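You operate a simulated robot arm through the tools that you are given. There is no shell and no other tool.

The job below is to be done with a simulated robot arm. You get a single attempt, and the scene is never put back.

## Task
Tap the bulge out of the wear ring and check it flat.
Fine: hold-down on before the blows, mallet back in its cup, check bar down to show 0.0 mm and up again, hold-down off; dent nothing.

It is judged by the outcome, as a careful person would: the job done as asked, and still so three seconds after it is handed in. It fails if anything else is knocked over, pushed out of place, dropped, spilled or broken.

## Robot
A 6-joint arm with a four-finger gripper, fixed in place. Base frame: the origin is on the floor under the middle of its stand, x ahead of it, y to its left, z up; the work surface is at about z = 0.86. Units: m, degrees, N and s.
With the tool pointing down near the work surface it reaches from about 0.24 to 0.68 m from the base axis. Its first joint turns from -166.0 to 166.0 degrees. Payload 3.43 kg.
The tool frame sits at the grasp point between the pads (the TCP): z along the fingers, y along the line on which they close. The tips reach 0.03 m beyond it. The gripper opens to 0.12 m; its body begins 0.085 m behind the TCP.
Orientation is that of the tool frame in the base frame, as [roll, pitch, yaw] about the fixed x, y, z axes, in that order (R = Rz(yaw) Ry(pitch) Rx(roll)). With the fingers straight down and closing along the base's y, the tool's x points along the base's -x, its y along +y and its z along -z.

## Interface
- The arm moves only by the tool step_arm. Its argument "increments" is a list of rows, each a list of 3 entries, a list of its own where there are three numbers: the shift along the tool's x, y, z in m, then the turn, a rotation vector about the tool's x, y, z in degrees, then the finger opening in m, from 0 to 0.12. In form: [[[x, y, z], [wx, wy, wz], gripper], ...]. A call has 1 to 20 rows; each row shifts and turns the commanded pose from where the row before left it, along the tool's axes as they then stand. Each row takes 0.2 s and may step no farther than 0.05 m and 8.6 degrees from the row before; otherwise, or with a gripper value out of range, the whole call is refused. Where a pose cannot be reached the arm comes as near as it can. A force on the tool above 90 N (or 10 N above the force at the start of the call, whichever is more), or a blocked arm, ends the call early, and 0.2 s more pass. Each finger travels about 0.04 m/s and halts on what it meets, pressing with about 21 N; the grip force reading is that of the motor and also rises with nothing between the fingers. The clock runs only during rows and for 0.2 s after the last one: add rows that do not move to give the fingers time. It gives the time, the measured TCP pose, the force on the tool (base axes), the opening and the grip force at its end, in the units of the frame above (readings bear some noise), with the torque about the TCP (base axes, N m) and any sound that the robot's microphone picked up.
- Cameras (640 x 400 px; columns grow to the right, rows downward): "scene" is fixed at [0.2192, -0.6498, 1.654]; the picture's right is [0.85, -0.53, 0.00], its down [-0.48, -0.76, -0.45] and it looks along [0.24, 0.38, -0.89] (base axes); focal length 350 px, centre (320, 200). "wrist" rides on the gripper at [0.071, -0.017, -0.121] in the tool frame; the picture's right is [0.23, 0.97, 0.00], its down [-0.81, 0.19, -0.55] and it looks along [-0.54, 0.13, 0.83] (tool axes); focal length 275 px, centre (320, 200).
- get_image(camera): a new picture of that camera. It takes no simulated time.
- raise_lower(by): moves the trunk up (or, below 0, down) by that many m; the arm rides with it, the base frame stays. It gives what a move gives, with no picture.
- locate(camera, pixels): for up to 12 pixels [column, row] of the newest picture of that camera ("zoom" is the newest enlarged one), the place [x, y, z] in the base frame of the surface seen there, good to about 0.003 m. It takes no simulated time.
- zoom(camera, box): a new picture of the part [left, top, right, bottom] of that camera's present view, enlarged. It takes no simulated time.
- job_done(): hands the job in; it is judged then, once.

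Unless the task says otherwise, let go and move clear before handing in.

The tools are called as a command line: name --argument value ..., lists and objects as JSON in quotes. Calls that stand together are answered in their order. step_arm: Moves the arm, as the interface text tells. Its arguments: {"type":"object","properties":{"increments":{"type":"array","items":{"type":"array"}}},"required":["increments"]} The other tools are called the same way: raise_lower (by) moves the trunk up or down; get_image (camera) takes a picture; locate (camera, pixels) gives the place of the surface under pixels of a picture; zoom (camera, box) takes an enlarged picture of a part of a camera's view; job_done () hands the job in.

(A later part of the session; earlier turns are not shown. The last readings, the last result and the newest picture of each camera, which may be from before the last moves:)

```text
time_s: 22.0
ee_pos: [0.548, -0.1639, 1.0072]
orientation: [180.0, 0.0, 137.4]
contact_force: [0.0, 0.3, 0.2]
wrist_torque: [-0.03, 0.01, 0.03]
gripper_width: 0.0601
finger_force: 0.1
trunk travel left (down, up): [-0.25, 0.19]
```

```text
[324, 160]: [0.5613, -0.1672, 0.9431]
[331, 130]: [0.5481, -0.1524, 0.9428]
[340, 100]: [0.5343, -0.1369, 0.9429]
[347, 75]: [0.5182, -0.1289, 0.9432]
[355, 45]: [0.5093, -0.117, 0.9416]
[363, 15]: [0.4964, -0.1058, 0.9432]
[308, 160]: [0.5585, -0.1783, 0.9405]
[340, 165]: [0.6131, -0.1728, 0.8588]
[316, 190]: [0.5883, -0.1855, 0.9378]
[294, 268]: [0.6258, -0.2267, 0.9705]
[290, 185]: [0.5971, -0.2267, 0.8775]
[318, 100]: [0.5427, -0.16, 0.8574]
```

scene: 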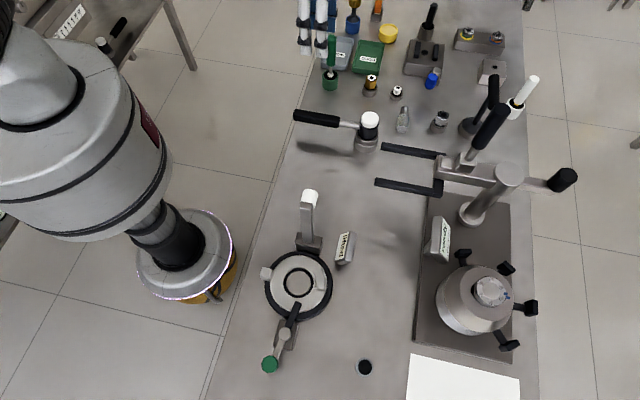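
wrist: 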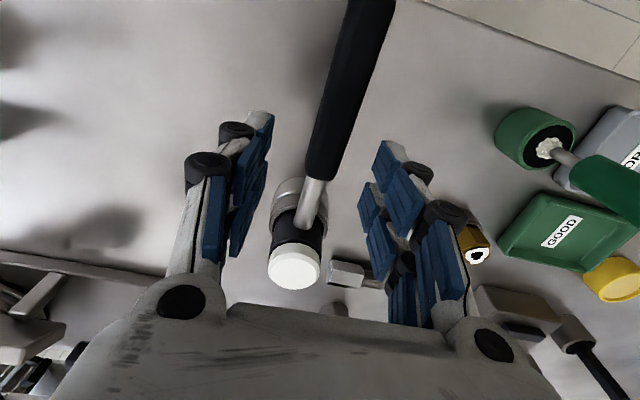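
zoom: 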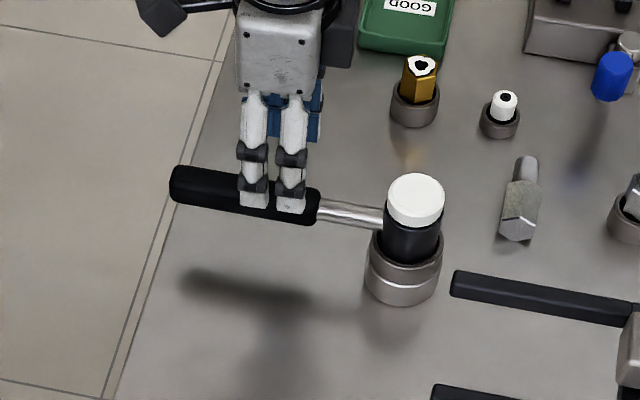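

Both views agree the grip axis is about 8.5 mm to the +y side of the tool, at z≈0.93. I'll correct for that, go down and close on the handle.

step_arm --increments '[[[0, 0.0085, 0], [0, 0, 0], 0.06], [[0, 0, 0.025], [0, 0, 0], 0.06], [[0, 0, 0.025], [0, 0, 0], 0.06], [[0, 0, 0.015], [0, 0, 0], 0.06], [[0, 0, 0.012], [0, 0, 0], 0.06], [[0, 0, 0], [0, 0, 0], 0.06]]'

get_image --camera "wrist"

zoom --camera "scene" --box '[240, 60, 440, 180]'

```text
time_s: 23.4
ee_pos: [0.5528, -0.1541, 0.9305]
orientation: [-180.0, 0.0, 137.4]
contact_force: [0.0, -0.8, -0.3]
wrist_torque: [0.0, -0.03, 0.02]
gripper_width: 0.0598
finger_force: 0.1
trunk travel left (down, up): [-0.25, 0.19]
```

```text
taken
```

wrist: 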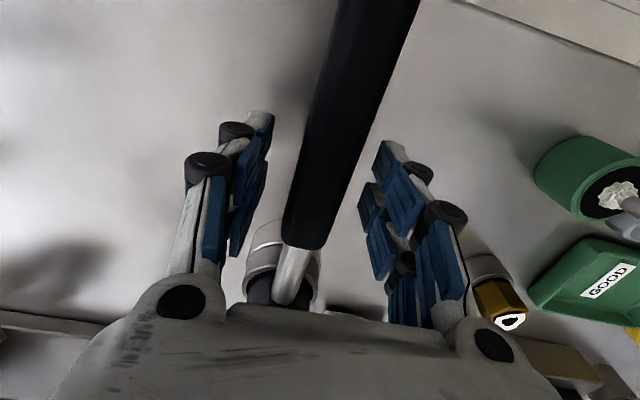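

```text
3.20 times, centred on (340, 120) of scene
```

zoom: 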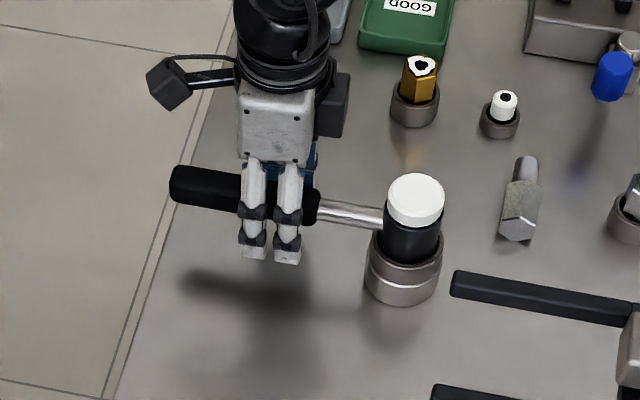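

The handle is centred between the pads. I'll close and let the fingers settle.

step_arm --increments '[[[0, 0, 0], [0, 0, 0], 0.03], [[0, 0, 0], [0, 0, 0], 0.01], [[0, 0, 0], [0, 0, 0], 0.005], [[0, 0, 0], [0, 0, 0], 0.0], [[0, 0, 0], [0, 0, 0], 0.0]]'

get_image --camera "wrist"

zoom --camera "scene" --box '[240, 60, 440, 180]'

```text
time_s: 24.6
ee_pos: [0.5516, -0.1556, 0.9302]
orientation: [-179.9, -0.1, 137.3]
contact_force: [-5.5, -8.8, -0.6]
wrist_torque: [-0.2, 0.0, -1.0]
gripper_width: 0.0265
finger_force: 21.1
trunk travel left (down, up): [-0.25, 0.19]
```

```text
taken
```

wrist: 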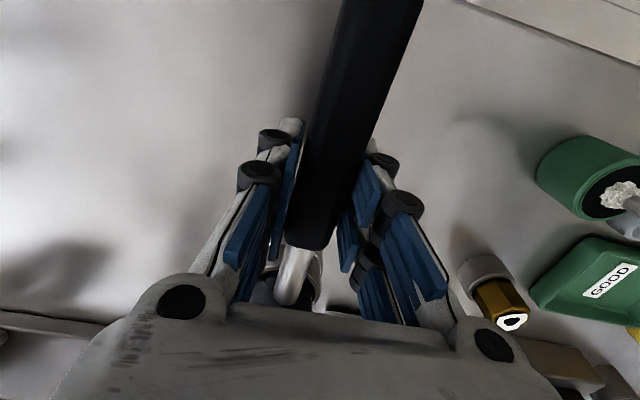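

```text
3.20 times, centred on (340, 120) of scene
```

zoom: 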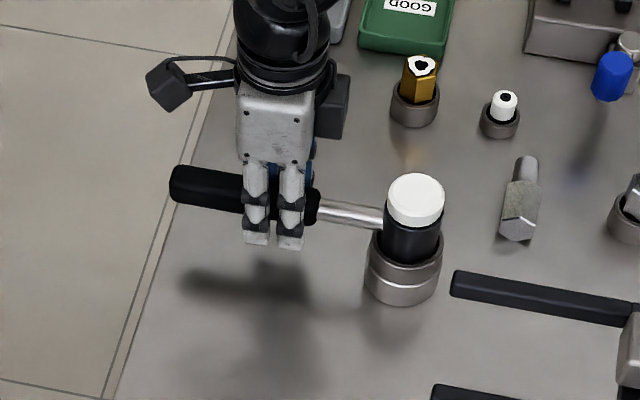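

I have the grip, with the fingers at 26.5 mm, but there's a 10 N sideways load toward tool -y. I'll relax that by shifting a little before lifting, and note the pose for the return.

step_arm --increments '[[[0, -0.0015, 0], [0, 0, 0], 0.0], [[0, 0, 0], [0, 0, 0], 0.0]]'

```text
time_s: 25.2
ee_pos: [0.5517, -0.1557, 0.9298]
orientation: [180.0, 0.0, 137.4]
contact_force: [-2.5, -3.9, 2.0]
wrist_torque: [0.24, 0.19, -1.05]
gripper_width: 0.0266
finger_force: 20.8
trunk travel left (down, up): [-0.25, 0.19]
```

A yaw torque of about -1 N·m remains, so the handle angle is slightly less than my yaw. I'll turn by a degree to relieve it.

step_arm --increments '[[[0, 0, 0], [0, 0, 1.0], 0.0], [[0, 0, 0], [0, 0, 0], 0.0]]'

```text
time_s: 25.8
ee_pos: [0.5526, -0.1563, 0.9305]
orientation: [180.0, -0.1, 136.4]
contact_force: [-3.4, -2.2, 1.8]
wrist_torque: [-0.06, 0.03, -0.88]
gripper_width: 0.0258
finger_force: 21.2
trunk travel left (down, up): [-0.25, 0.19]
```

step_arm --increments '[[[0, 0, 0], [0, 0, 1.5], 0.0], [[0, 0, 0], [0, 0, 0], 0.0]]'

```text
time_s: 26.4
ee_pos: [0.5532, -0.1559, 0.9295]
orientation: [-180.0, 0.1, 134.9]
contact_force: [0.2, -1.3, 3.4]
wrist_torque: [-0.06, 0.06, 0.35]
gripper_width: 0.0251
finger_force: 20.7
trunk travel left (down, up): [-0.25, 0.19]
```

The loads are now near zero at yaw 134.9, so this is my return pose: TCP (0.5532,-0.1559,0.9295). I'll lift straight up slowly.

step_arm --increments '[[[0, 0, -0.005], [0, 0, 0], 0.0], [[0, 0, -0.01], [0, 0, 0], 0.0], [[0, 0, -0.01], [0, 0, 0], 0.0], [[0, 0, -0.015], [0, 0, 0], 0.0], [[0, 0, -0.02], [0, 0, 0], 0.0], [[0, 0, -0.02], [0, 0, 0], 0.0]]'

get_image --camera "wrist"

zoom --camera "scene" --box '[240, 60, 440, 180]'

```text
time_s: 27.8
ee_pos: [0.5538, -0.1547, 1.0103]
orientation: [-180.0, 0.0, 134.9]
contact_force: [-0.4, 0.4, -3.4]
wrist_torque: [0.15, 0.08, 0.02]
gripper_width: 0.0259
finger_force: 20.9
trunk travel left (down, up): [-0.25, 0.19]
```

```text
taken
```

wrist: 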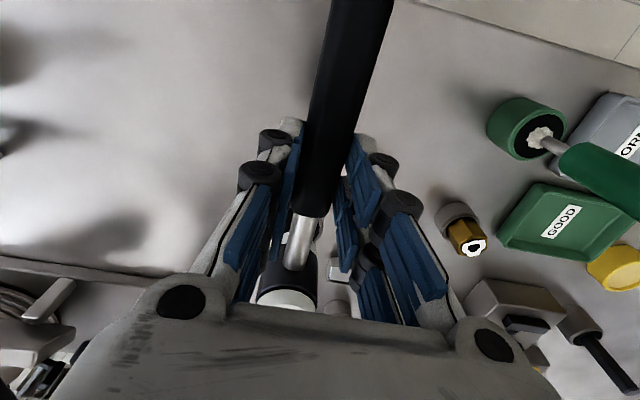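

```text
3.20 times, centred on (340, 120) of scene
```

zoom: 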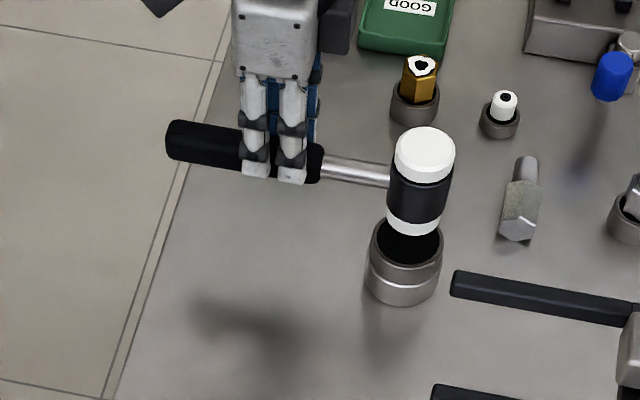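

The mallet is out, and both of its faces are white (soft). I'll locate the head and the empty cup for reference.

locate --camera "zoom" --pixels '[[424, 148], [400, 150], [450, 150], [415, 228], [410, 210], [404, 248], [372, 245], [440, 245], [404, 222], [404, 270], [255, 150], [300, 160]]'

```text
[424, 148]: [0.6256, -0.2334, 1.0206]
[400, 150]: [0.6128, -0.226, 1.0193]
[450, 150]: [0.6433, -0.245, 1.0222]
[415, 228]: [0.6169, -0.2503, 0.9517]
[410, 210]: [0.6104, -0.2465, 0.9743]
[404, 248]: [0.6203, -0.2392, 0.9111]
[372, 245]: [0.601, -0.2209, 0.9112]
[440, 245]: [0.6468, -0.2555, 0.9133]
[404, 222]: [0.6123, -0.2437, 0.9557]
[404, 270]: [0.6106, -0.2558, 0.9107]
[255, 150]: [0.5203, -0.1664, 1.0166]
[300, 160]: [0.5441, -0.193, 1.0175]
```

The head top reads 1.021 where I expected about 1.05, so I need to check whether the mallet has drooped or slipped in the fingers.

locate --camera "zoom" --pixels '[[180, 138], [200, 142], [220, 146], [230, 148], [314, 163], [335, 167], [350, 169], [365, 172], [425, 140], [425, 160], [420, 180], [415, 200]]'

locate --camera "wrist" --pixels '[[318, 190], [330, 140], [345, 80], [360, 20], [300, 245], [288, 290], [285, 300]]'

```text
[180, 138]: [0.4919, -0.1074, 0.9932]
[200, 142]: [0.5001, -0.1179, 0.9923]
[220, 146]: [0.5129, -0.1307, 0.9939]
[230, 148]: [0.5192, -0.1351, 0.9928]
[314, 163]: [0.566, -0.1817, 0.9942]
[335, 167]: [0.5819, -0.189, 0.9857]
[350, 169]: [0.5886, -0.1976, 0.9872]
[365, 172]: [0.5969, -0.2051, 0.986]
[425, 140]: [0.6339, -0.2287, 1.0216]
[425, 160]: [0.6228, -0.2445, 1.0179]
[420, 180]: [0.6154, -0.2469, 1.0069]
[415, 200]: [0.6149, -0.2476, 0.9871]
```

```text
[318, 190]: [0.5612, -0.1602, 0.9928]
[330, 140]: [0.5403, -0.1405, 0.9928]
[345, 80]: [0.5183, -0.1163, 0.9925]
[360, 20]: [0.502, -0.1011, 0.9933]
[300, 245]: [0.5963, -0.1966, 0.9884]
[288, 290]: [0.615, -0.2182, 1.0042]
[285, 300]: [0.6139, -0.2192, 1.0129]
```

The handle top is at 0.993, so the mallet stayed level but slid 30 mm down toward the fingertips as it left the cup. That grip isn't safe, so I'll set it back in the cup the same way and grip deeper.

step_arm --increments '[[[0, 0, 0.01], [0, 0, 0], 0.0], [[0, 0, 0.012], [0, 0, 0], 0.0], [[0, 0, 0.012], [0, 0, 0], 0.0], [[0, 0, 0.008], [0, 0, 0], 0.0], [[0, 0, 0.004], [0, 0, 0], 0.0]]'

zoom --camera "scene" --box '[240, 60, 440, 180]'

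```text
time_s: 29.0
ee_pos: [0.5534, -0.1565, 0.9617]
orientation: [-179.9, -0.3, 134.9]
contact_force: [-11.2, 3.2, -1.5]
wrist_torque: [-0.34, -0.11, 0.0]
gripper_width: 0.026
finger_force: 21.3
trunk travel left (down, up): [-0.25, 0.19]
```

```text
3.20 times, centred on (340, 120) of scene
```

zoom: 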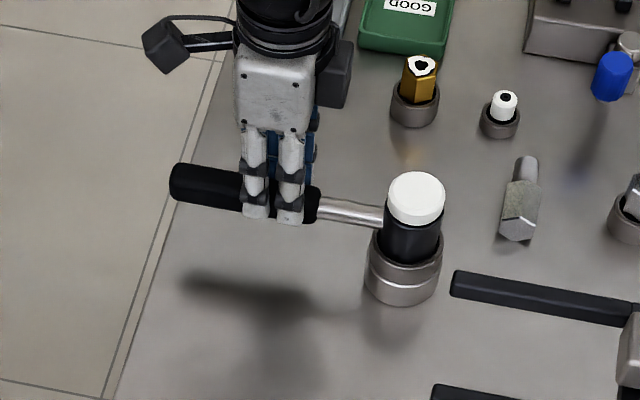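

The head is nearly seated, with its top at zoom (416,198) against (416,200) before. I'll lower the last couple of millimetres, release and move the fingers deeper around the handle.

step_arm --increments '[[[0, 0, 0.002], [0, 0, 0], 0.0], [[0, 0, 0], [0, 0, 0], 0.0], [[0, 0, 0], [0, 0, 0], 0.03], [[0, 0, 0], [0, 0, 0], 0.05], [[0, 0, 0], [0, 0, 0], 0.056], [[0, 0, 0], [0, 0, 0], 0.056]]'

zoom --camera "scene" --box '[240, 60, 440, 180]'

get_image --camera "wrist"

```text
time_s: 30.4
ee_pos: [0.5531, -0.157, 0.9618]
orientation: [180.0, 0.0, 135.0]
contact_force: [-0.3, -0.5, 0.0]
wrist_torque: [-0.01, 0.01, 0.0]
gripper_width: 0.0561
finger_force: 0.0
trunk travel left (down, up): [-0.25, 0.19]
```

```text
3.20 times, centred on (340, 120) of scene
```

zoom: 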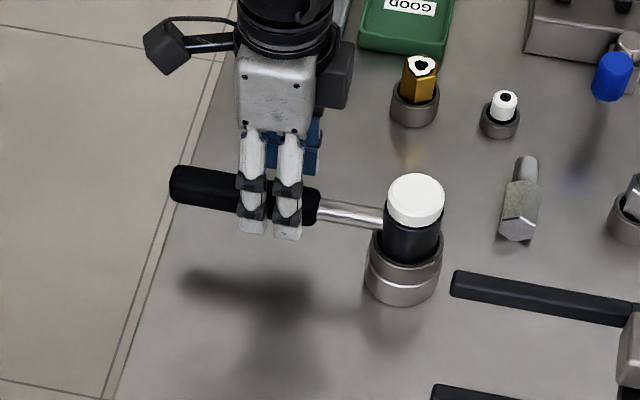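

```text
taken
```

wrist: 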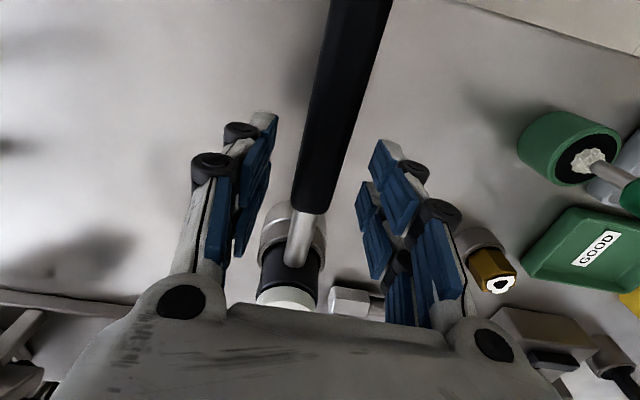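

The mallet is seated and free. I'll lower the fingers 40 mm so the handle sits deeper, aligned at 135°, and grip again.

step_arm --increments '[[[0, 0, 0.015], [0, 0, 0], 0.056], [[0, 0, 0.015], [0, 0, 0], 0.056], [[0, 0, 0.011], [0, 0, 0], 0.056], [[0, 0, 0], [0, 0, 0], 0.035], [[0, 0, 0], [0, 0, 0], 0.015], [[0, 0, 0], [0, 0, 0], 0.005], [[0, 0, 0], [0, 0, 0], 0.0], [[0, 0, 0], [0, 0, 0], 0.0], [[0, 0, 0], [0, 0, 0], 0.0]]'

get_image --camera "wrist"

zoom --camera "scene" --box '[240, 60, 440, 180]'

```text
time_s: 32.4
ee_pos: [0.5523, -0.1564, 0.92]
orientation: [180.0, 0.1, 134.9]
contact_force: [2.0, 0.6, 0.5]
wrist_torque: [0.05, -0.01, 0.17]
gripper_width: 0.0247
finger_force: 21.0
trunk travel left (down, up): [-0.25, 0.19]
```

```text
taken
```

wrist: 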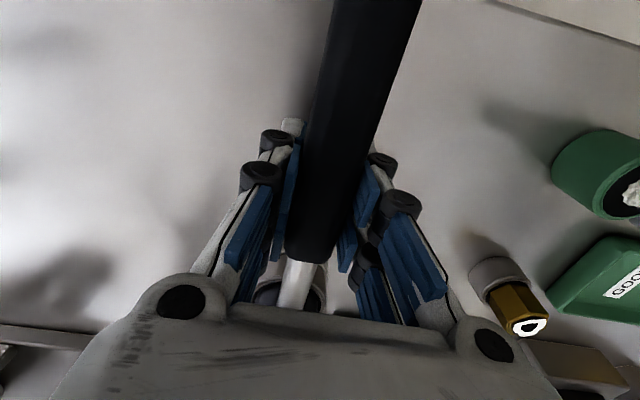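

```text
3.20 times, centred on (340, 120) of scene
```

zoom: 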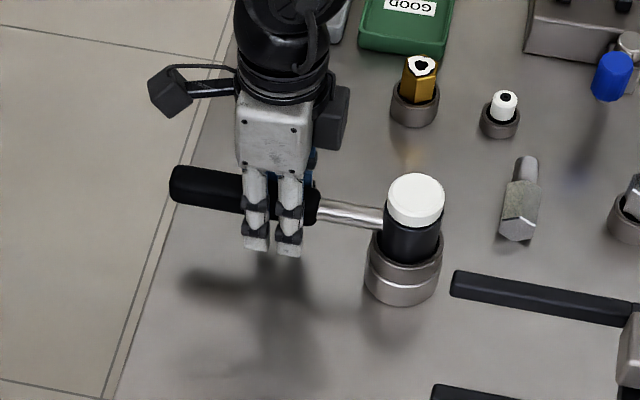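

The grip is clean this time, with almost no side load and a 24.7 mm opening. I'll lift just a few millimetres and read the force to see whether the cup holds the head back.

step_arm --increments '[[[0, 0, -0.002], [0, 0, 0], 0.0], [[0, 0, -0.002], [0, 0, 0], 0.0], [[0, 0, -0.002], [0, 0, 0], 0.0]]'

locate --camera "wrist" --pixels '[[315, 240], [330, 190], [345, 140], [360, 80]]'

get_image --camera "wrist"

locate --camera "wrist" --pixels '[[315, 240], [330, 190], [345, 140], [360, 80]]'

```text
time_s: 33.2
ee_pos: [0.5518, -0.1555, 0.9272]
orientation: [179.9, 0.1, 134.9]
contact_force: [4.5, -1.9, -7.5]
wrist_torque: [0.49, 0.44, 0.2]
gripper_width: 0.0248
finger_force: 20.9
trunk travel left (down, up): [-0.25, 0.19]
```

```text
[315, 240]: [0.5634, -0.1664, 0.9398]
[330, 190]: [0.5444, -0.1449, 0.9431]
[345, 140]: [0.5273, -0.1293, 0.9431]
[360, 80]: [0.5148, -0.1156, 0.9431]
```

```text
taken
```

wrist: 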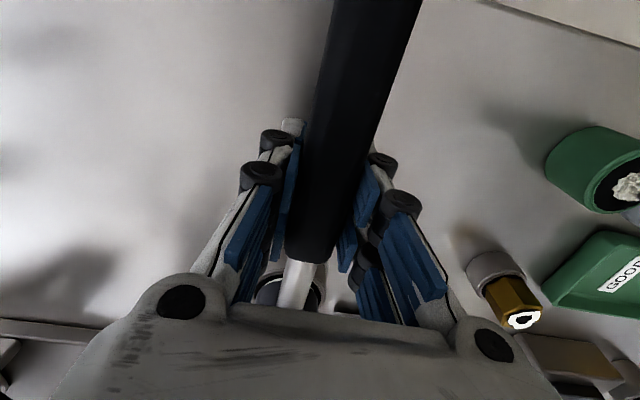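

```text
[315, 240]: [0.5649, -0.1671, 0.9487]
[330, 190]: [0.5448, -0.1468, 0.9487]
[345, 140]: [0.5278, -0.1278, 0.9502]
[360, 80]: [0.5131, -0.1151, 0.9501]
```

The handle rose 6.5 mm with the TCP, so nothing slipped. I'll keep lifting gently.

step_arm --increments '[[[0, 0, -0.004], [0, 0, 0], 0.0], [[0, 0, -0.004], [0, 0, 0], 0.0], [[0, 0, -0.005], [0, 0, 0], 0.0], [[0, 0, -0.005], [0, 0, 0], 0.0], [[0, 0, -0.005], [0, 0, 0], 0.0]]'

get_image --camera "wrist"

locate --camera "wrist" --pixels '[[315, 240], [330, 190], [345, 140], [360, 80]]'

```text
time_s: 34.4
ee_pos: [0.5537, -0.1561, 0.9494]
orientation: [-180.0, 0.0, 134.8]
contact_force: [0.7, 0.2, -4.1]
wrist_torque: [0.11, 0.12, 0.0]
gripper_width: 0.0247
finger_force: 20.4
trunk travel left (down, up): [-0.25, 0.19]
```

```text
taken
```

wrist: 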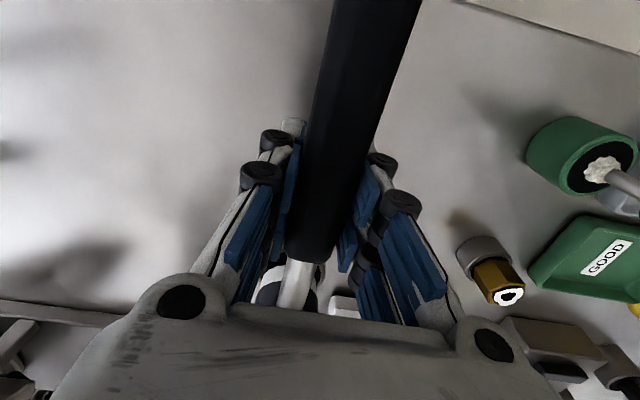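

```text
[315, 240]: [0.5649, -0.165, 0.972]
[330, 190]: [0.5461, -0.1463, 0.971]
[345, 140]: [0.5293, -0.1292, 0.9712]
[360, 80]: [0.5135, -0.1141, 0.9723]
```

There's no slip and the load is just the mallet's 4 N weight. I'll keep raising it to travel height with moderate steps.

step_arm --increments '[[[0, 0, -0.008], [0, 0, 0], 0.0], [[0, 0, -0.015], [0, 0, 0], 0.0], [[0, 0, -0.02], [0, 0, 0], 0.0], [[0, 0, -0.025], [0, 0, 0], 0.0], [[0, 0, -0.025], [0, 0, 0], 0.0], [[0, 0, -0.025], [0, 0, 0], 0.0], [[0, 0, -0.025], [0, 0, 0], 0.0], [[0, 0, -0.025], [0, 0, 0], 0.0], [[0, 0, -0.025], [0, 0, 0], 0.0], [[0, 0, -0.025], [0, 0, 0], 0.0], [[0, 0, -0.02], [0, 0, 0], 0.0], [[0, 0, -0.01], [0, 0, 0], 0.0]]'

get_image --camera "wrist"

locate --camera "wrist" --pixels '[[315, 240], [330, 190], [345, 140], [360, 80]]'

get_image --camera "scene"

```text
time_s: 37.0
ee_pos: [0.5524, -0.1571, 1.1976]
orientation: [180.0, 0.1, 134.9]
contact_force: [0.4, -0.1, -3.5]
wrist_torque: [0.13, 0.11, 0.0]
gripper_width: 0.0245
finger_force: 21.0
trunk travel left (down, up): [-0.25, 0.19]
```

```text
taken
```

wrist: 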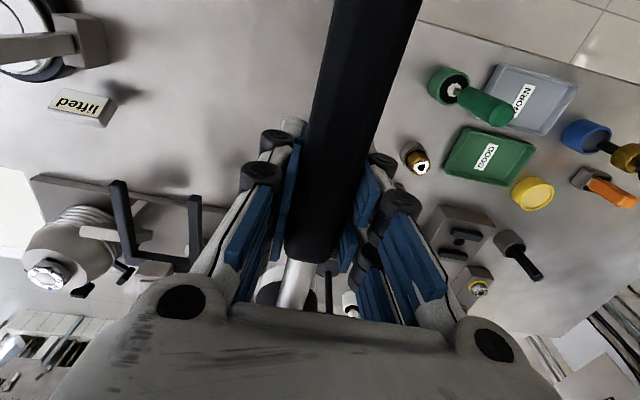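

```text
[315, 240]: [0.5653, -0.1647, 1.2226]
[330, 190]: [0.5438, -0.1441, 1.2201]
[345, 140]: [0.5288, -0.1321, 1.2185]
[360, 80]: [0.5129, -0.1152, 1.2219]
```

```text
taken
```

scene: 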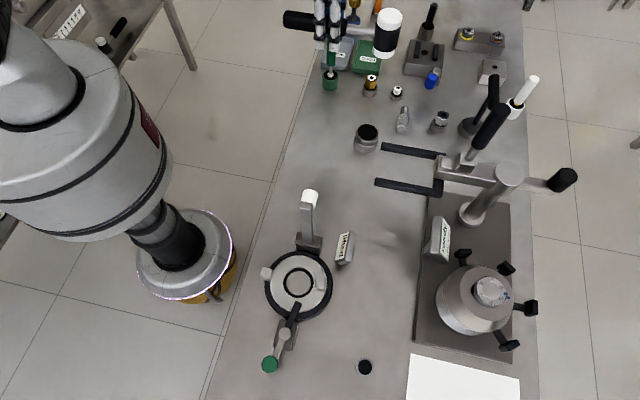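

The mallet is held level at travel height, and the cup stays at scene (366,137). I'll measure the head relative to the TCP while it's in clear view.

zoom --camera "scene" --box '[270, 0, 430, 80]'

locate --camera "scene" --pixels '[[390, 17], [378, 17], [401, 18], [390, 9], [388, 26], [385, 54], [387, 45], [366, 132], [354, 132], [379, 132], [366, 123], [366, 141]]'

```text
4.00 times, centred on (350, 40) of scene
```

zoom: 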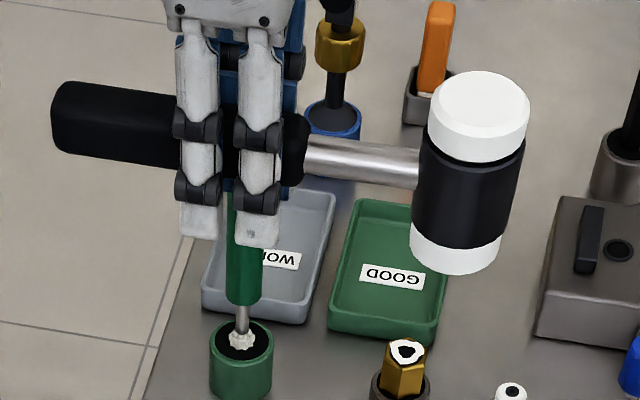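

```text
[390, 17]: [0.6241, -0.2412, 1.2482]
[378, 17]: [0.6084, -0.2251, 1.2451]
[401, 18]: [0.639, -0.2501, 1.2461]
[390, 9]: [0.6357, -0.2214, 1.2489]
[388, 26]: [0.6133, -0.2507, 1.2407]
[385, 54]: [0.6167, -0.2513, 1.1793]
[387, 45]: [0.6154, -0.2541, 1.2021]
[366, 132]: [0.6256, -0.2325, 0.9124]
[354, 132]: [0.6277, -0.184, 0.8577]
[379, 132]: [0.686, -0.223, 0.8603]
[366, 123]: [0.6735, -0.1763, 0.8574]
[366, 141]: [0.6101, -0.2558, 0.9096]
```

The head's lower face sits about 28 mm below the TCP and about 0.108 m ahead of it. Before crossing I'll check the heights of the tall things near my path.

locate --camera "scene" --pixels '[[384, 146], [378, 182], [440, 186], [505, 110], [470, 160], [493, 80], [534, 80], [510, 168], [565, 178], [440, 225], [432, 6], [331, 38]]'

```text
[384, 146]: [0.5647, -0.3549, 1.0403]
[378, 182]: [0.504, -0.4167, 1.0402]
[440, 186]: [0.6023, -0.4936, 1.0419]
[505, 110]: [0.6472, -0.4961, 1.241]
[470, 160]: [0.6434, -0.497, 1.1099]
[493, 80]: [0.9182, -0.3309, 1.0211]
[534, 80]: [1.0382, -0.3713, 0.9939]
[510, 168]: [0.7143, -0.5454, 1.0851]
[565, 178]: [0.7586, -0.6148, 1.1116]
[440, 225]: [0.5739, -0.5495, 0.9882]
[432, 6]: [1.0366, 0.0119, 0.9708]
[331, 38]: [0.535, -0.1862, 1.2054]
```

Only the press lever (0.65,-0.50) rises above the mallet's height, and my route keeps well away from it. I'll cross partway, rotate, and then check the grip.

step_arm --increments '[[[-0.002, -0.0152, 0], [0, 0, 0], 0.0], [[-0.0036, -0.0305, 0], [0, 0, 0], 0.0], [[-0.0036, -0.0305, 0], [0, 0, 0], 0.0], [[-0.0036, -0.0305, 0], [0, 0, 0], 0.0], [[-0.0036, -0.0305, 0], [0, 0, 0], 0.0], [[-0.0036, -0.0305, 0], [0, 0, 0], 0.0], [[-0.0036, -0.0305, 0], [0, 0, 0], 0.0], [[-0.0036, -0.0305, 0], [0, 0, 0], 0.0], [[-0.0018, -0.0152, 0], [0, 0, 0], 0.0]]'

step_arm --increments '[[[0, 0, 0], [0, 0, -4], 0.0], [[0, 0, 0], [0, 0, -7], 0.0], [[0, 0, 0], [0, 0, -7.5], 0.0], [[0, 0, 0], [0, 0, -7.5], 0.0], [[0, 0, 0], [0, 0, -7.5], 0.0], [[0, 0, 0], [0, 0, -7.5], 0.0], [[0, 0, 0], [0, 0, -7.5], 0.0], [[0, 0, 0], [0, 0, -7.5], 0.0], [[0, 0, 0], [0, 0, -7.5], 0.0], [[0, 0, 0], [0, 0, -7.5], 0.0], [[0, 0, 0], [0, 0, -7.5], 0.0], [[0, 0, 0], [0, 0, -7.5], 0.0], [[0, 0, 0], [0, 0, -7.5], 0.0], [[0, 0, 0], [0, 0, -7.5], 0.0], [[0, 0, 0], [0, 0, -7.5], 0.0], [[0, 0, 0], [0, 0, -6.6], 0.0]]'

get_image --camera "wrist"

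get_image --camera "scene"

```text
time_s: 39.0
ee_pos: [0.3999, -0.3517, 1.1947]
orientation: [-180.0, 0.0, 134.9]
contact_force: [-0.2, 0.1, -3.0]
wrist_torque: [0.1, 0.13, 0.01]
gripper_width: 0.0247
finger_force: 20.8
trunk travel left (down, up): [-0.25, 0.19]
```

```text
time_s: 42.4
ee_pos: [0.3997, -0.3491, 1.197]
orientation: [179.9, 0.0, -109.8]
contact_force: [0.0, 0.1, -3.1]
wrist_torque: [-0.14, 0.08, -0.01]
gripper_width: 0.0248
finger_force: 21.1
trunk travel left (down, up): [-0.25, 0.19]
```

```text
taken
```

wrist: 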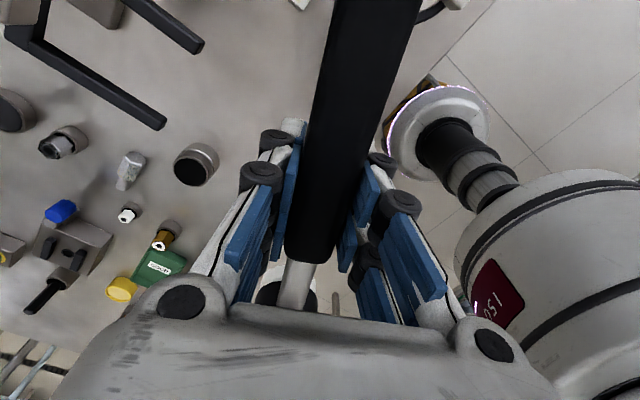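

```text
taken
```

scene: 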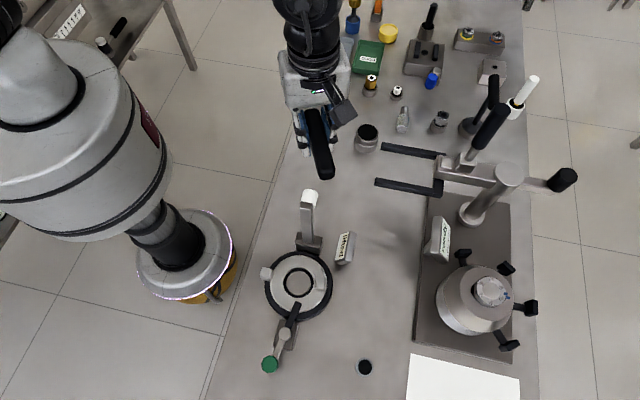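

The grip is steady (24.8 mm, 3 N). I'll move over the strike stance at this height and then come down to a hover above the bulge.

step_arm --increments '[[[0.015, 0.0016, 0], [0, 0, 0], 0.0], [[0.03, 0.0031, 0], [0, 0, 0], 0.0], [[0.03, 0.0031, 0], [0, 0, 0], 0.0], [[0.03, 0.0031, 0], [0, 0, 0], 0.0], [[0.03, 0.0031, 0], [0, 0, 0], 0.0], [[0.03, 0.0031, 0], [0, 0, 0], 0.0], [[0.03, 0.0031, 0], [0, 0, 0], 0.0], [[0.03, 0.0031, 0], [0, 0, 0], 0.0], [[0.03, 0.0031, 0], [0, 0, 0], 0.0], [[0.0155, 0.0017, 0], [0, 0, 0], 0.0], [[0, 0, 0], [0, 0, 0], 0.0]]'

get_image --camera "wrist"

get_image --camera "scene"

```text
time_s: 44.8
ee_pos: [0.281, -0.5945, 1.1959]
orientation: [180.0, 0.0, -110.0]
contact_force: [-0.4, 0.7, -4.6]
wrist_torque: [-0.2, 0.05, -0.01]
gripper_width: 0.0247
finger_force: 20.8
trunk travel left (down, up): [-0.25, 0.19]
```

```text
taken
```

wrist: 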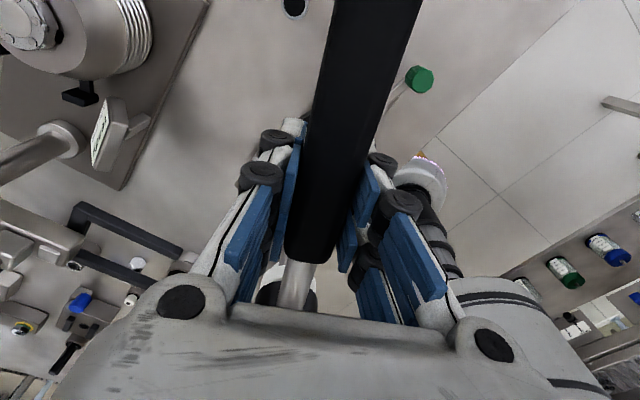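

```text
taken
```

scene: 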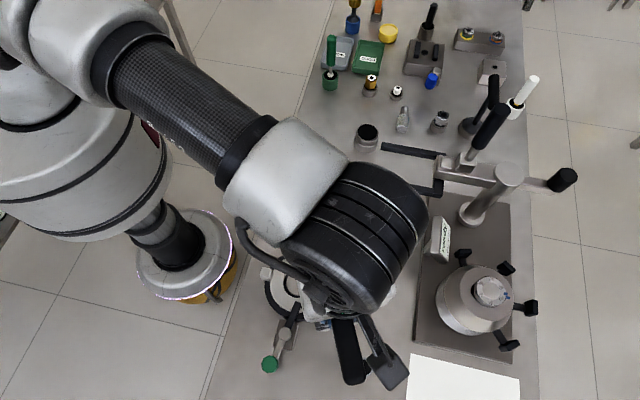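

The arm hides the head from the scene camera here, so I'll come down to a safe hover (lower face at about 0.972) and look again.

step_arm --increments '[[[0, 0, 0.015], [0, 0, 0], 0.0], [[0, 0, 0.03], [0, 0, 0], 0.0], [[0, 0, 0.03], [0, 0, 0], 0.0], [[0, 0, 0.03], [0, 0, 0], 0.0], [[0, 0, 0.03], [0, 0, 0], 0.0], [[0, 0, 0.03], [0, 0, 0], 0.0], [[0, 0, 0.02], [0, 0, 0], 0.0], [[0, 0, 0.01], [0, 0, 0], 0.0], [[0, 0, 0], [0, 0, 0], 0.0]]'

get_image --camera "wrist"

get_image --camera "scene"

```text
time_s: 46.8
ee_pos: [0.2813, -0.5939, 1.0052]
orientation: [179.9, 0.0, -110.0]
contact_force: [0.1, -0.4, -3.4]
wrist_torque: [-0.12, 0.07, 0.03]
gripper_width: 0.0248
finger_force: 20.6
trunk travel left (down, up): [-0.25, 0.19]
```

```text
taken
```

wrist: 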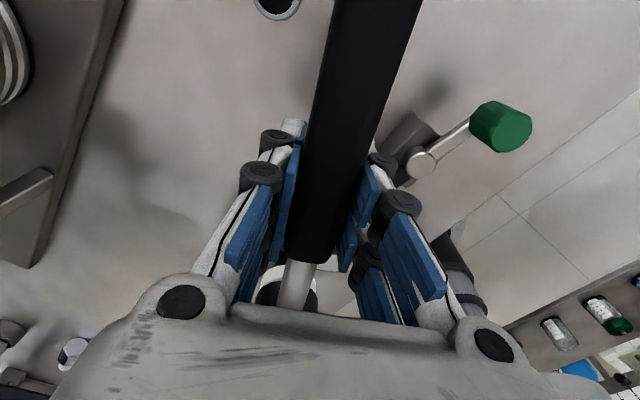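

```text
taken
```

scene: 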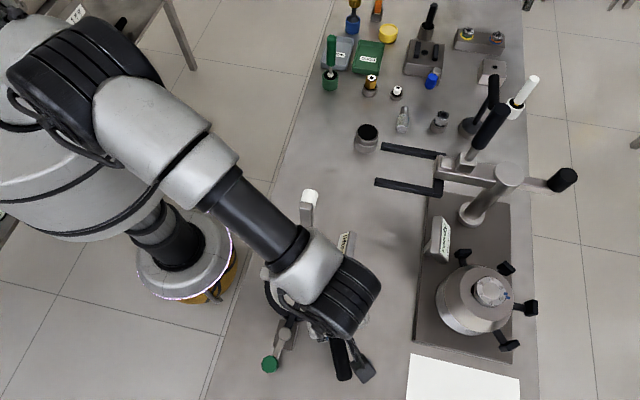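

zoom --camera "wrist" --box '[230, 240, 390, 330]'

zoom --camera "scene" --box '[250, 230, 400, 380]'

```text
4.00 times, centred on (310, 285) of wrist
```

zoom: 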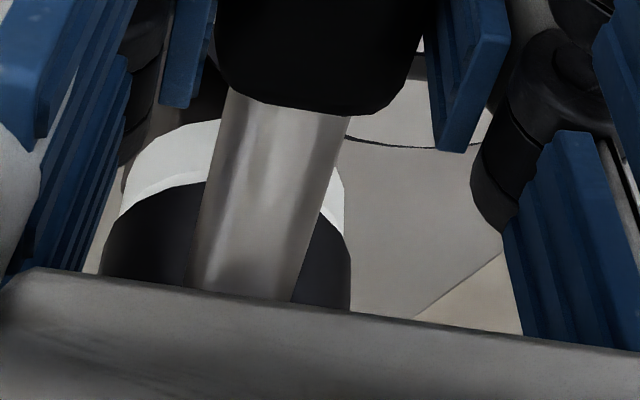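

```text
2.67 times, centred on (325, 305) of scene
```

zoom: 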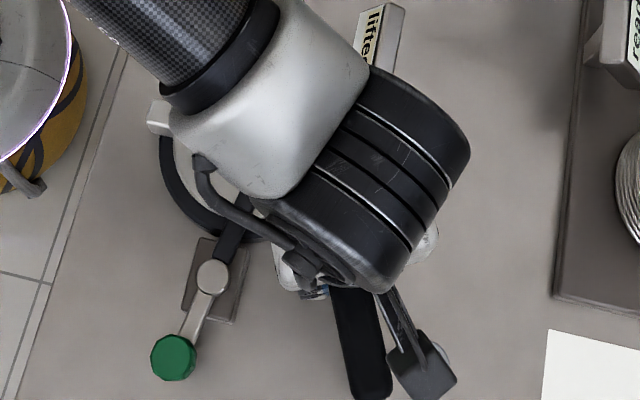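

The zoomed wrist view shows the lower white cap on both sides of the shank, at (160,160) and (335,200). I'll locate those to pin down where the head is sideways.

zoom --camera "wrist" --box '[230, 240, 390, 330]'

locate --camera "zoom" --pixels '[[130, 175], [150, 150], [180, 140], [205, 130], [335, 190], [340, 210], [120, 250], [340, 260], [400, 110], [265, 200], [250, 270], [160, 250]]'

```text
4.00 times, centred on (310, 285) of wrist
```

zoom: 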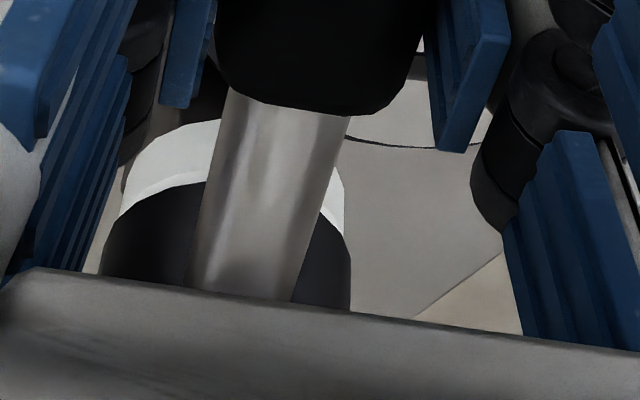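

```text
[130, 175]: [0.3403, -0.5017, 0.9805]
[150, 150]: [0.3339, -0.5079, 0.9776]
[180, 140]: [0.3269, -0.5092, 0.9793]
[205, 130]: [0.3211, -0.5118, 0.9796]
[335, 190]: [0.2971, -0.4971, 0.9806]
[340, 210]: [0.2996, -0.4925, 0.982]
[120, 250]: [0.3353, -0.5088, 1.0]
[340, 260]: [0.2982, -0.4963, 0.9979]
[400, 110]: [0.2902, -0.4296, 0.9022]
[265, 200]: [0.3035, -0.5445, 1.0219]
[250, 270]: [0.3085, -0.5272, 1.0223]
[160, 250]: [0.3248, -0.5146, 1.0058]
```

The head centre works out at about (0.3205,-0.495), so a 3 mm shift in tool y puts it on the bulge. I'll make that shift and come down to about 13 mm above the bulge.

step_arm --increments '[[[0, 0.003, 0], [0, 0, 0], 0.0], [[0, 0, 0.02], [0, 0, 0], 0.0], [[0, 0, 0.02], [0, 0, 0], 0.0], [[0, 0, 0.015], [0, 0, 0], 0.0], [[0, 0, 0.005], [0, 0, 0], 0.0], [[0, 0, 0], [0, 0, 0], 0.0]]'

zoom --camera "wrist" --box '[230, 240, 390, 330]'

zoom --camera "scene" --box '[250, 230, 400, 380]'

```text
time_s: 48.2
ee_pos: [0.2782, -0.5937, 0.9403]
orientation: [-180.0, 0.0, -110.0]
contact_force: [0.4, -0.1, -3.6]
wrist_torque: [-0.21, 0.08, 0.01]
gripper_width: 0.0243
finger_force: 21.1
trunk travel left (down, up): [-0.25, 0.19]
```

```text
4.00 times, centred on (310, 285) of wrist
```

zoom: 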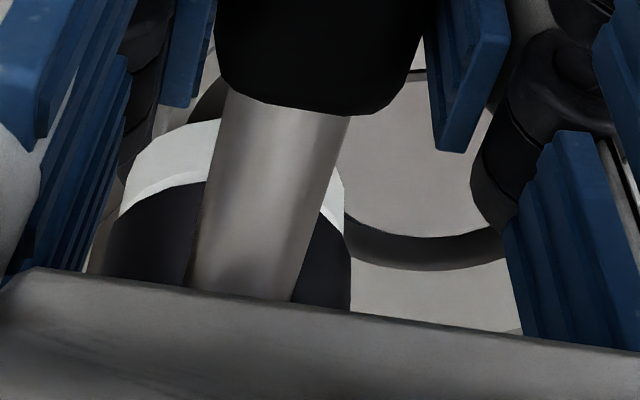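

```text
2.67 times, centred on (325, 305) of scene
```

zoom: 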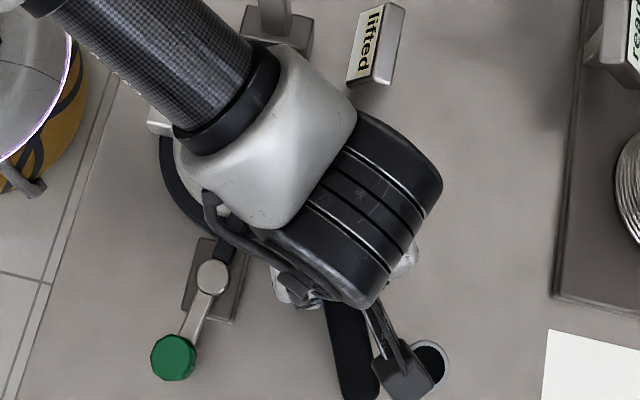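

The lower face is about 8 mm above the bulge and nothing is touching. I'll try one light tap, down 11 mm and straight back up.

step_arm --increments '[[[0, 0, 0.011], [0, 0, 0], 0.0], [[0, 0, -0.016], [0, 0, 0], 0.0], [[0, 0, 0], [0, 0, 0], 0.0]]'

zoom --camera "wrist" --box '[230, 240, 390, 330]'

```text
time_s: 49.0
ee_pos: [0.2792, -0.5928, 0.9476]
orientation: [-179.9, -0.1, -110.0]
contact_force: [0.5, -0.3, -3.7]
wrist_torque: [-0.16, 0.08, -0.02]
gripper_width: 0.0248
finger_force: 21.4
trunk travel left (down, up): [-0.25, 0.19]
```

```text
4.00 times, centred on (310, 285) of wrist
```

zoom: 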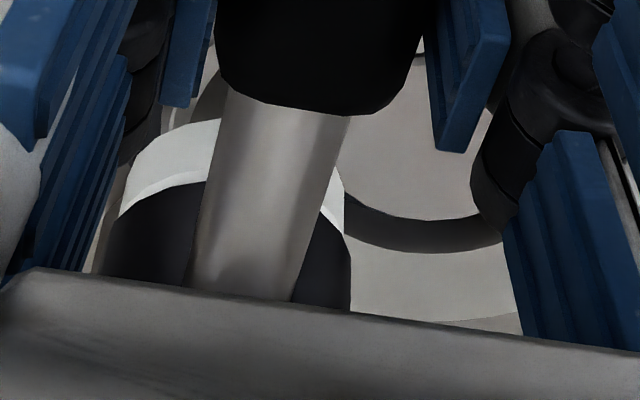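

There was no sound and no sign of contact. I'll lower slowly to find the true contact height before setting the blow depth.

step_arm --increments '[[[0, 0, 0.01], [0, 0, 0], 0.0], [[0, 0, 0.006], [0, 0, 0], 0.0], [[0, 0, 0], [0, 0, 0], 0.0]]'

step_arm --increments '[[[0, 0, 0.002], [0, 0, 0], 0.0], [[0, 0, 0], [0, 0, 0], 0.0]]'

step_arm --increments '[[[0, 0, 0.002], [0, 0, 0], 0.0], [[0, 0, 0], [0, 0, 0], 0.0]]'

```text
time_s: 49.8
ee_pos: [0.2798, -0.5924, 0.9309]
orientation: [-180.0, 0.1, -110.0]
contact_force: [1.1, -0.7, -4.1]
wrist_torque: [-0.19, 0.06, 0.0]
gripper_width: 0.0246
finger_force: 21.1
trunk travel left (down, up): [-0.25, 0.19]
```

```text
time_s: 50.4
ee_pos: [0.2797, -0.5927, 0.9308]
orientation: [-179.9, -0.1, -110.0]
contact_force: [-1.4, -0.6, 6.3]
wrist_torque: [0.73, -0.3, 0.06]
gripper_width: 0.0248
finger_force: 20.5
trunk travel left (down, up): [-0.25, 0.19]
```

```text
time_s: 51.0
ee_pos: [0.2792, -0.5933, 0.9281]
orientation: [-179.9, -0.2, -110.1]
contact_force: [-1.4, -2.8, 7.1]
wrist_torque: [0.63, -0.23, -0.04]
gripper_width: 0.0247
finger_force: 21.1
trunk travel left (down, up): [-0.25, 0.19]
```

Contact begins at a TCP height of about 0.930, and pressing further just slips the handle in the grip at about 10 N. I'll raise 25 mm and check the mallet is still level.

step_arm --increments '[[[0, 0, -0.01], [0, 0, 0], 0.0], [[0, 0, -0.015], [0, 0, 0], 0.0], [[0, 0, 0], [0, 0, 0], 0.0]]'

get_image --camera "wrist"

locate --camera "wrist" --pixels '[[315, 240], [330, 190], [345, 140], [360, 80], [370, 30], [375, 5], [300, 275]]'

```text
time_s: 51.8
ee_pos: [0.2786, -0.5921, 0.9519]
orientation: [179.9, 0.0, -110.0]
contact_force: [-0.3, 0.0, -3.9]
wrist_torque: [-0.14, 0.09, -0.03]
gripper_width: 0.025
finger_force: 21.3
trunk travel left (down, up): [-0.25, 0.19]
```

```text
taken
```

wrist: 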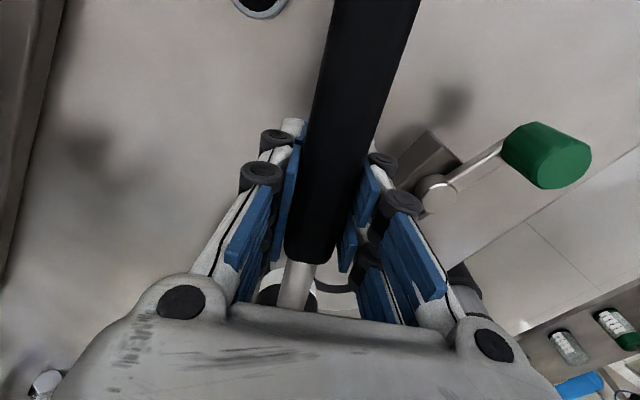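

```text
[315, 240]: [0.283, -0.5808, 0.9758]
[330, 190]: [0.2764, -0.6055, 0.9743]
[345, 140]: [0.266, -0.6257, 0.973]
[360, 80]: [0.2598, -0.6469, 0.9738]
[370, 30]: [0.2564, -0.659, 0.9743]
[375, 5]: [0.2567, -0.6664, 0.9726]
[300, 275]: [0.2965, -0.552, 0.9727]
```

The mallet is still essentially level, only 2-3° head-up. Now a proper tap from 24 mm above: one quick row down, just past contact, then up.

step_arm --increments '[[[0, 0, 0.025], [0, 0, 0], 0.0], [[0, 0, -0.025], [0, 0, 0], 0.0], [[0, 0, 0], [0, 0, 0], 0.0]]'

zoom --camera "wrist" --box '[230, 240, 390, 330]'

```text
time_s: 52.6
ee_pos: [0.2783, -0.5923, 0.9528]
orientation: [180.0, 0.0, -110.0]
contact_force: [0.3, 0.3, -3.4]
wrist_torque: [-0.14, 0.08, -0.01]
gripper_width: 0.0248
finger_force: 21.0
trunk travel left (down, up): [-0.25, 0.19]
```

```text
4.00 times, centred on (310, 285) of wrist
```

zoom: 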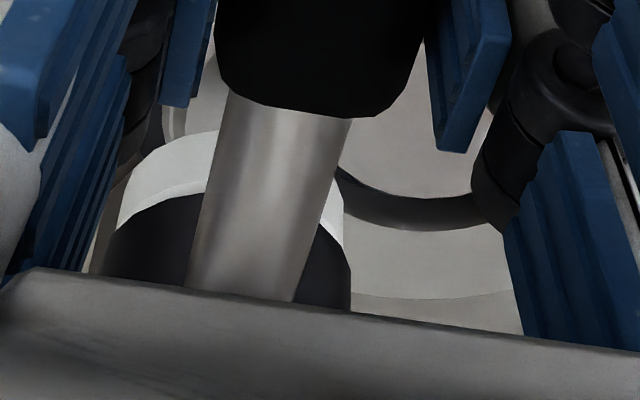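

Still no sound, so the quick reversal probably didn't reach the bulge. I'll go slightly deeper and faster.

step_arm --increments '[[[0, 0, -0.01], [0, 0, 0], 0.0], [[0, 0, 0.04], [0, 0, 0], 0.0], [[0, 0, -0.03], [0, 0, 0], 0.0], [[0, 0, 0], [0, 0, 0], 0.0]]'

zoom --camera "wrist" --box '[230, 240, 390, 330]'

```text
time_s: 53.6
ee_pos: [0.2793, -0.5919, 0.9533]
orientation: [179.9, 0.0, -110.0]
contact_force: [-0.6, -0.6, -3.9]
wrist_torque: [-0.12, 0.06, 0.01]
gripper_width: 0.0248
finger_force: 21.8
trunk travel left (down, up): [-0.25, 0.19]
```

```text
4.00 times, centred on (310, 285) of wrist
```

zoom: 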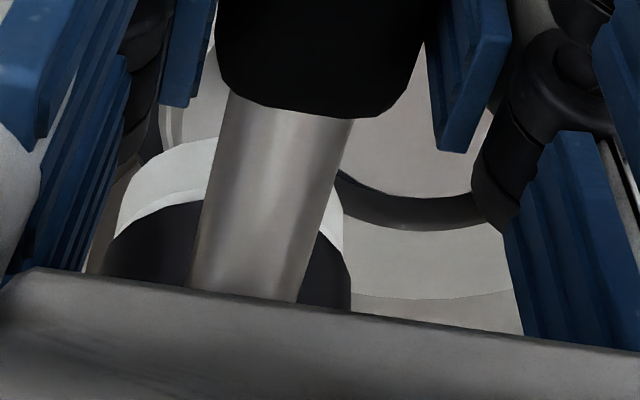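

The cap in the wrist view has shifted a little, so the head did touch and the mallet tipped slightly in the grip. I'll raise it and move aside to see what happened to the bulge.

step_arm --increments '[[[0, 0, -0.02], [0, 0, 0], 0.0], [[0, 0, -0.04], [0, 0, 0], 0.0], [[0, 0, -0.04], [0, 0, 0], 0.0], [[0, 0, -0.04], [0, 0, 0], 0.0], [[0, 0, -0.04], [0, 0, 0], 0.0], [[0, 0, -0.02], [0, 0, 0], 0.0], [[0.0068, 0.0188, 0], [0, 0, 0], 0.0], [[0.0137, 0.0376, 0], [0, 0, 0], 0.0], [[0.0137, 0.0376, 0], [0, 0, 0], 0.0], [[0.0068, 0.0188, 0], [0, 0, 0], 0.0], [[0, 0, 0], [0, 0, 0], 0.0]]'

get_image --camera "scene"

zoom --camera "scene" --box '[258, 246, 338, 322]'

get_image --camera "wrist"

```text
time_s: 56.0
ee_pos: [0.1596, -0.5913, 1.1516]
orientation: [-179.9, 0.1, -110.0]
contact_force: [0.9, 0.5, -2.9]
wrist_torque: [-0.12, 0.04, 0.0]
gripper_width: 0.0248
finger_force: 20.8
trunk travel left (down, up): [-0.25, 0.19]
```

```text
taken
```

scene: 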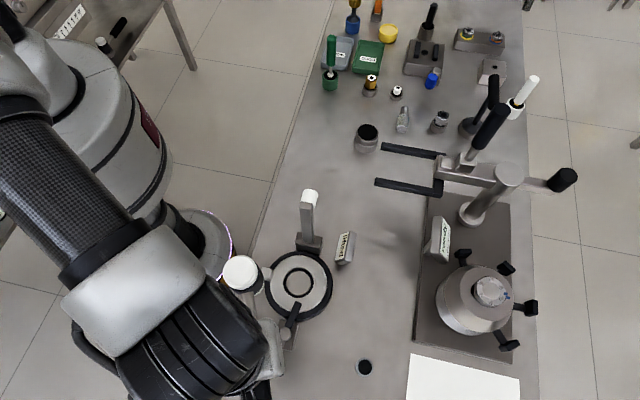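

```text
5.26 times, centred on (298, 284) of scene
```

zoom: 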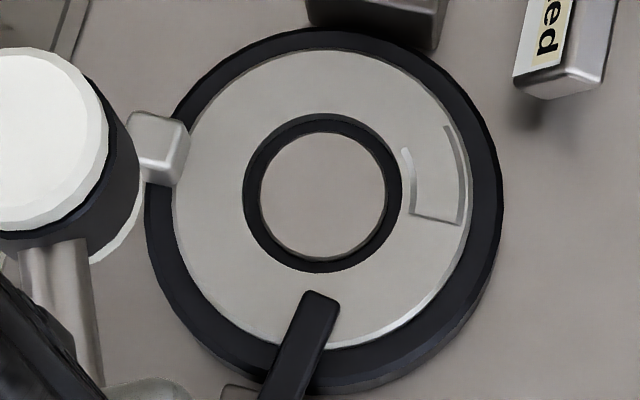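

```text
taken
```

wrist: 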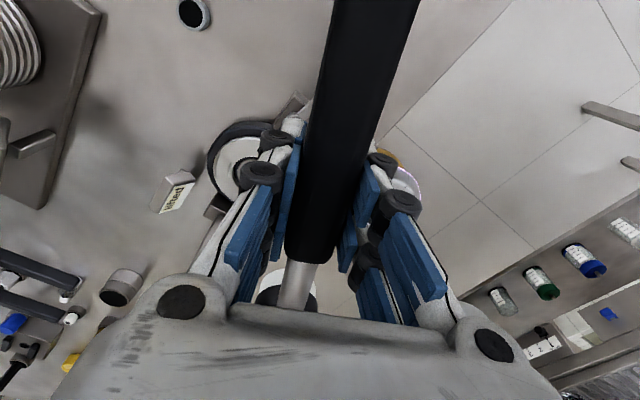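

The bulge has shrunk: its end corners moved from (440,115)/(460,235) to (445,128)/(460,223), and the ring hasn't shifted. So light taps work. I'll check the mallet tilt and then give a few more.

locate --camera "wrist" --pixels '[[315, 240], [330, 190], [345, 140], [360, 80], [370, 30], [375, 5], [300, 275]]'

locate --camera "scene" --pixels '[[240, 272], [226, 272], [256, 274], [240, 260], [242, 285], [316, 278], [320, 281], [322, 286], [318, 285], [317, 270], [307, 258], [311, 305]]'

```text
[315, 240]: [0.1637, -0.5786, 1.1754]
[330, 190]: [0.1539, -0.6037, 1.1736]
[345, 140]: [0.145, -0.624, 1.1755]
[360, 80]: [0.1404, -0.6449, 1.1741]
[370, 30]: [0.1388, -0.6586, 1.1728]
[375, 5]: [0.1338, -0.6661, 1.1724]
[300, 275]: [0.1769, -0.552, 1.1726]
```

```text
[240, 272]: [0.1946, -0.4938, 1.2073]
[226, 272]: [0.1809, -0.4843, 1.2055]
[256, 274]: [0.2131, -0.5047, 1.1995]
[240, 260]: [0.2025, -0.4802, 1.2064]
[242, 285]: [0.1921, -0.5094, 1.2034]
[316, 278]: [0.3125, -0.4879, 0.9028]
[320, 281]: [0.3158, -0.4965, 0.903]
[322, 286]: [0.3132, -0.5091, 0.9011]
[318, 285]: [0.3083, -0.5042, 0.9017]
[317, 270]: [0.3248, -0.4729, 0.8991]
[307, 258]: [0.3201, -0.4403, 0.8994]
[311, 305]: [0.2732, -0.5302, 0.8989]
```

The head is tipped up about 2.7° and its centre lands on the bulge. I'll go back over it and level the head with a small pitch at the hover.

step_arm --increments '[[[-0.0067, -0.0187, 0], [0, 0, 0], 0.0], [[-0.0134, -0.0375, 0], [0, 0, 0], 0.0], [[-0.0134, -0.0375, 0], [0, 0, 0], 0.0], [[-0.0067, -0.0187, 0], [0, 0, 0], 0.0], [[0, 0, 0.02], [0, 0, 0], 0.0], [[0, 0, 0.04], [0, 0, 0], 0.0], [[0, 0, 0.04], [0, 0, 0], 0.0], [[0, 0, 0.04], [0, 0, 0], 0.0], [[0, 0, 0.03], [0, 0, 0], 0.0], [[0, 0, 0.0186], [0, 0, 0], 0.0], [[0, 0, 0], [0, 2.7, 0], 0.0], [[0, 0, 0], [0, 0, 0], 0.0]]'

```text
time_s: 58.6
ee_pos: [0.2782, -0.5928, 0.963]
orientation: [180.0, -2.8, -110.0]
contact_force: [0.0, -0.1, -3.3]
wrist_torque: [-0.19, 0.07, 0.02]
gripper_width: 0.0245
finger_force: 20.9
trunk travel left (down, up): [-0.25, 0.19]
```

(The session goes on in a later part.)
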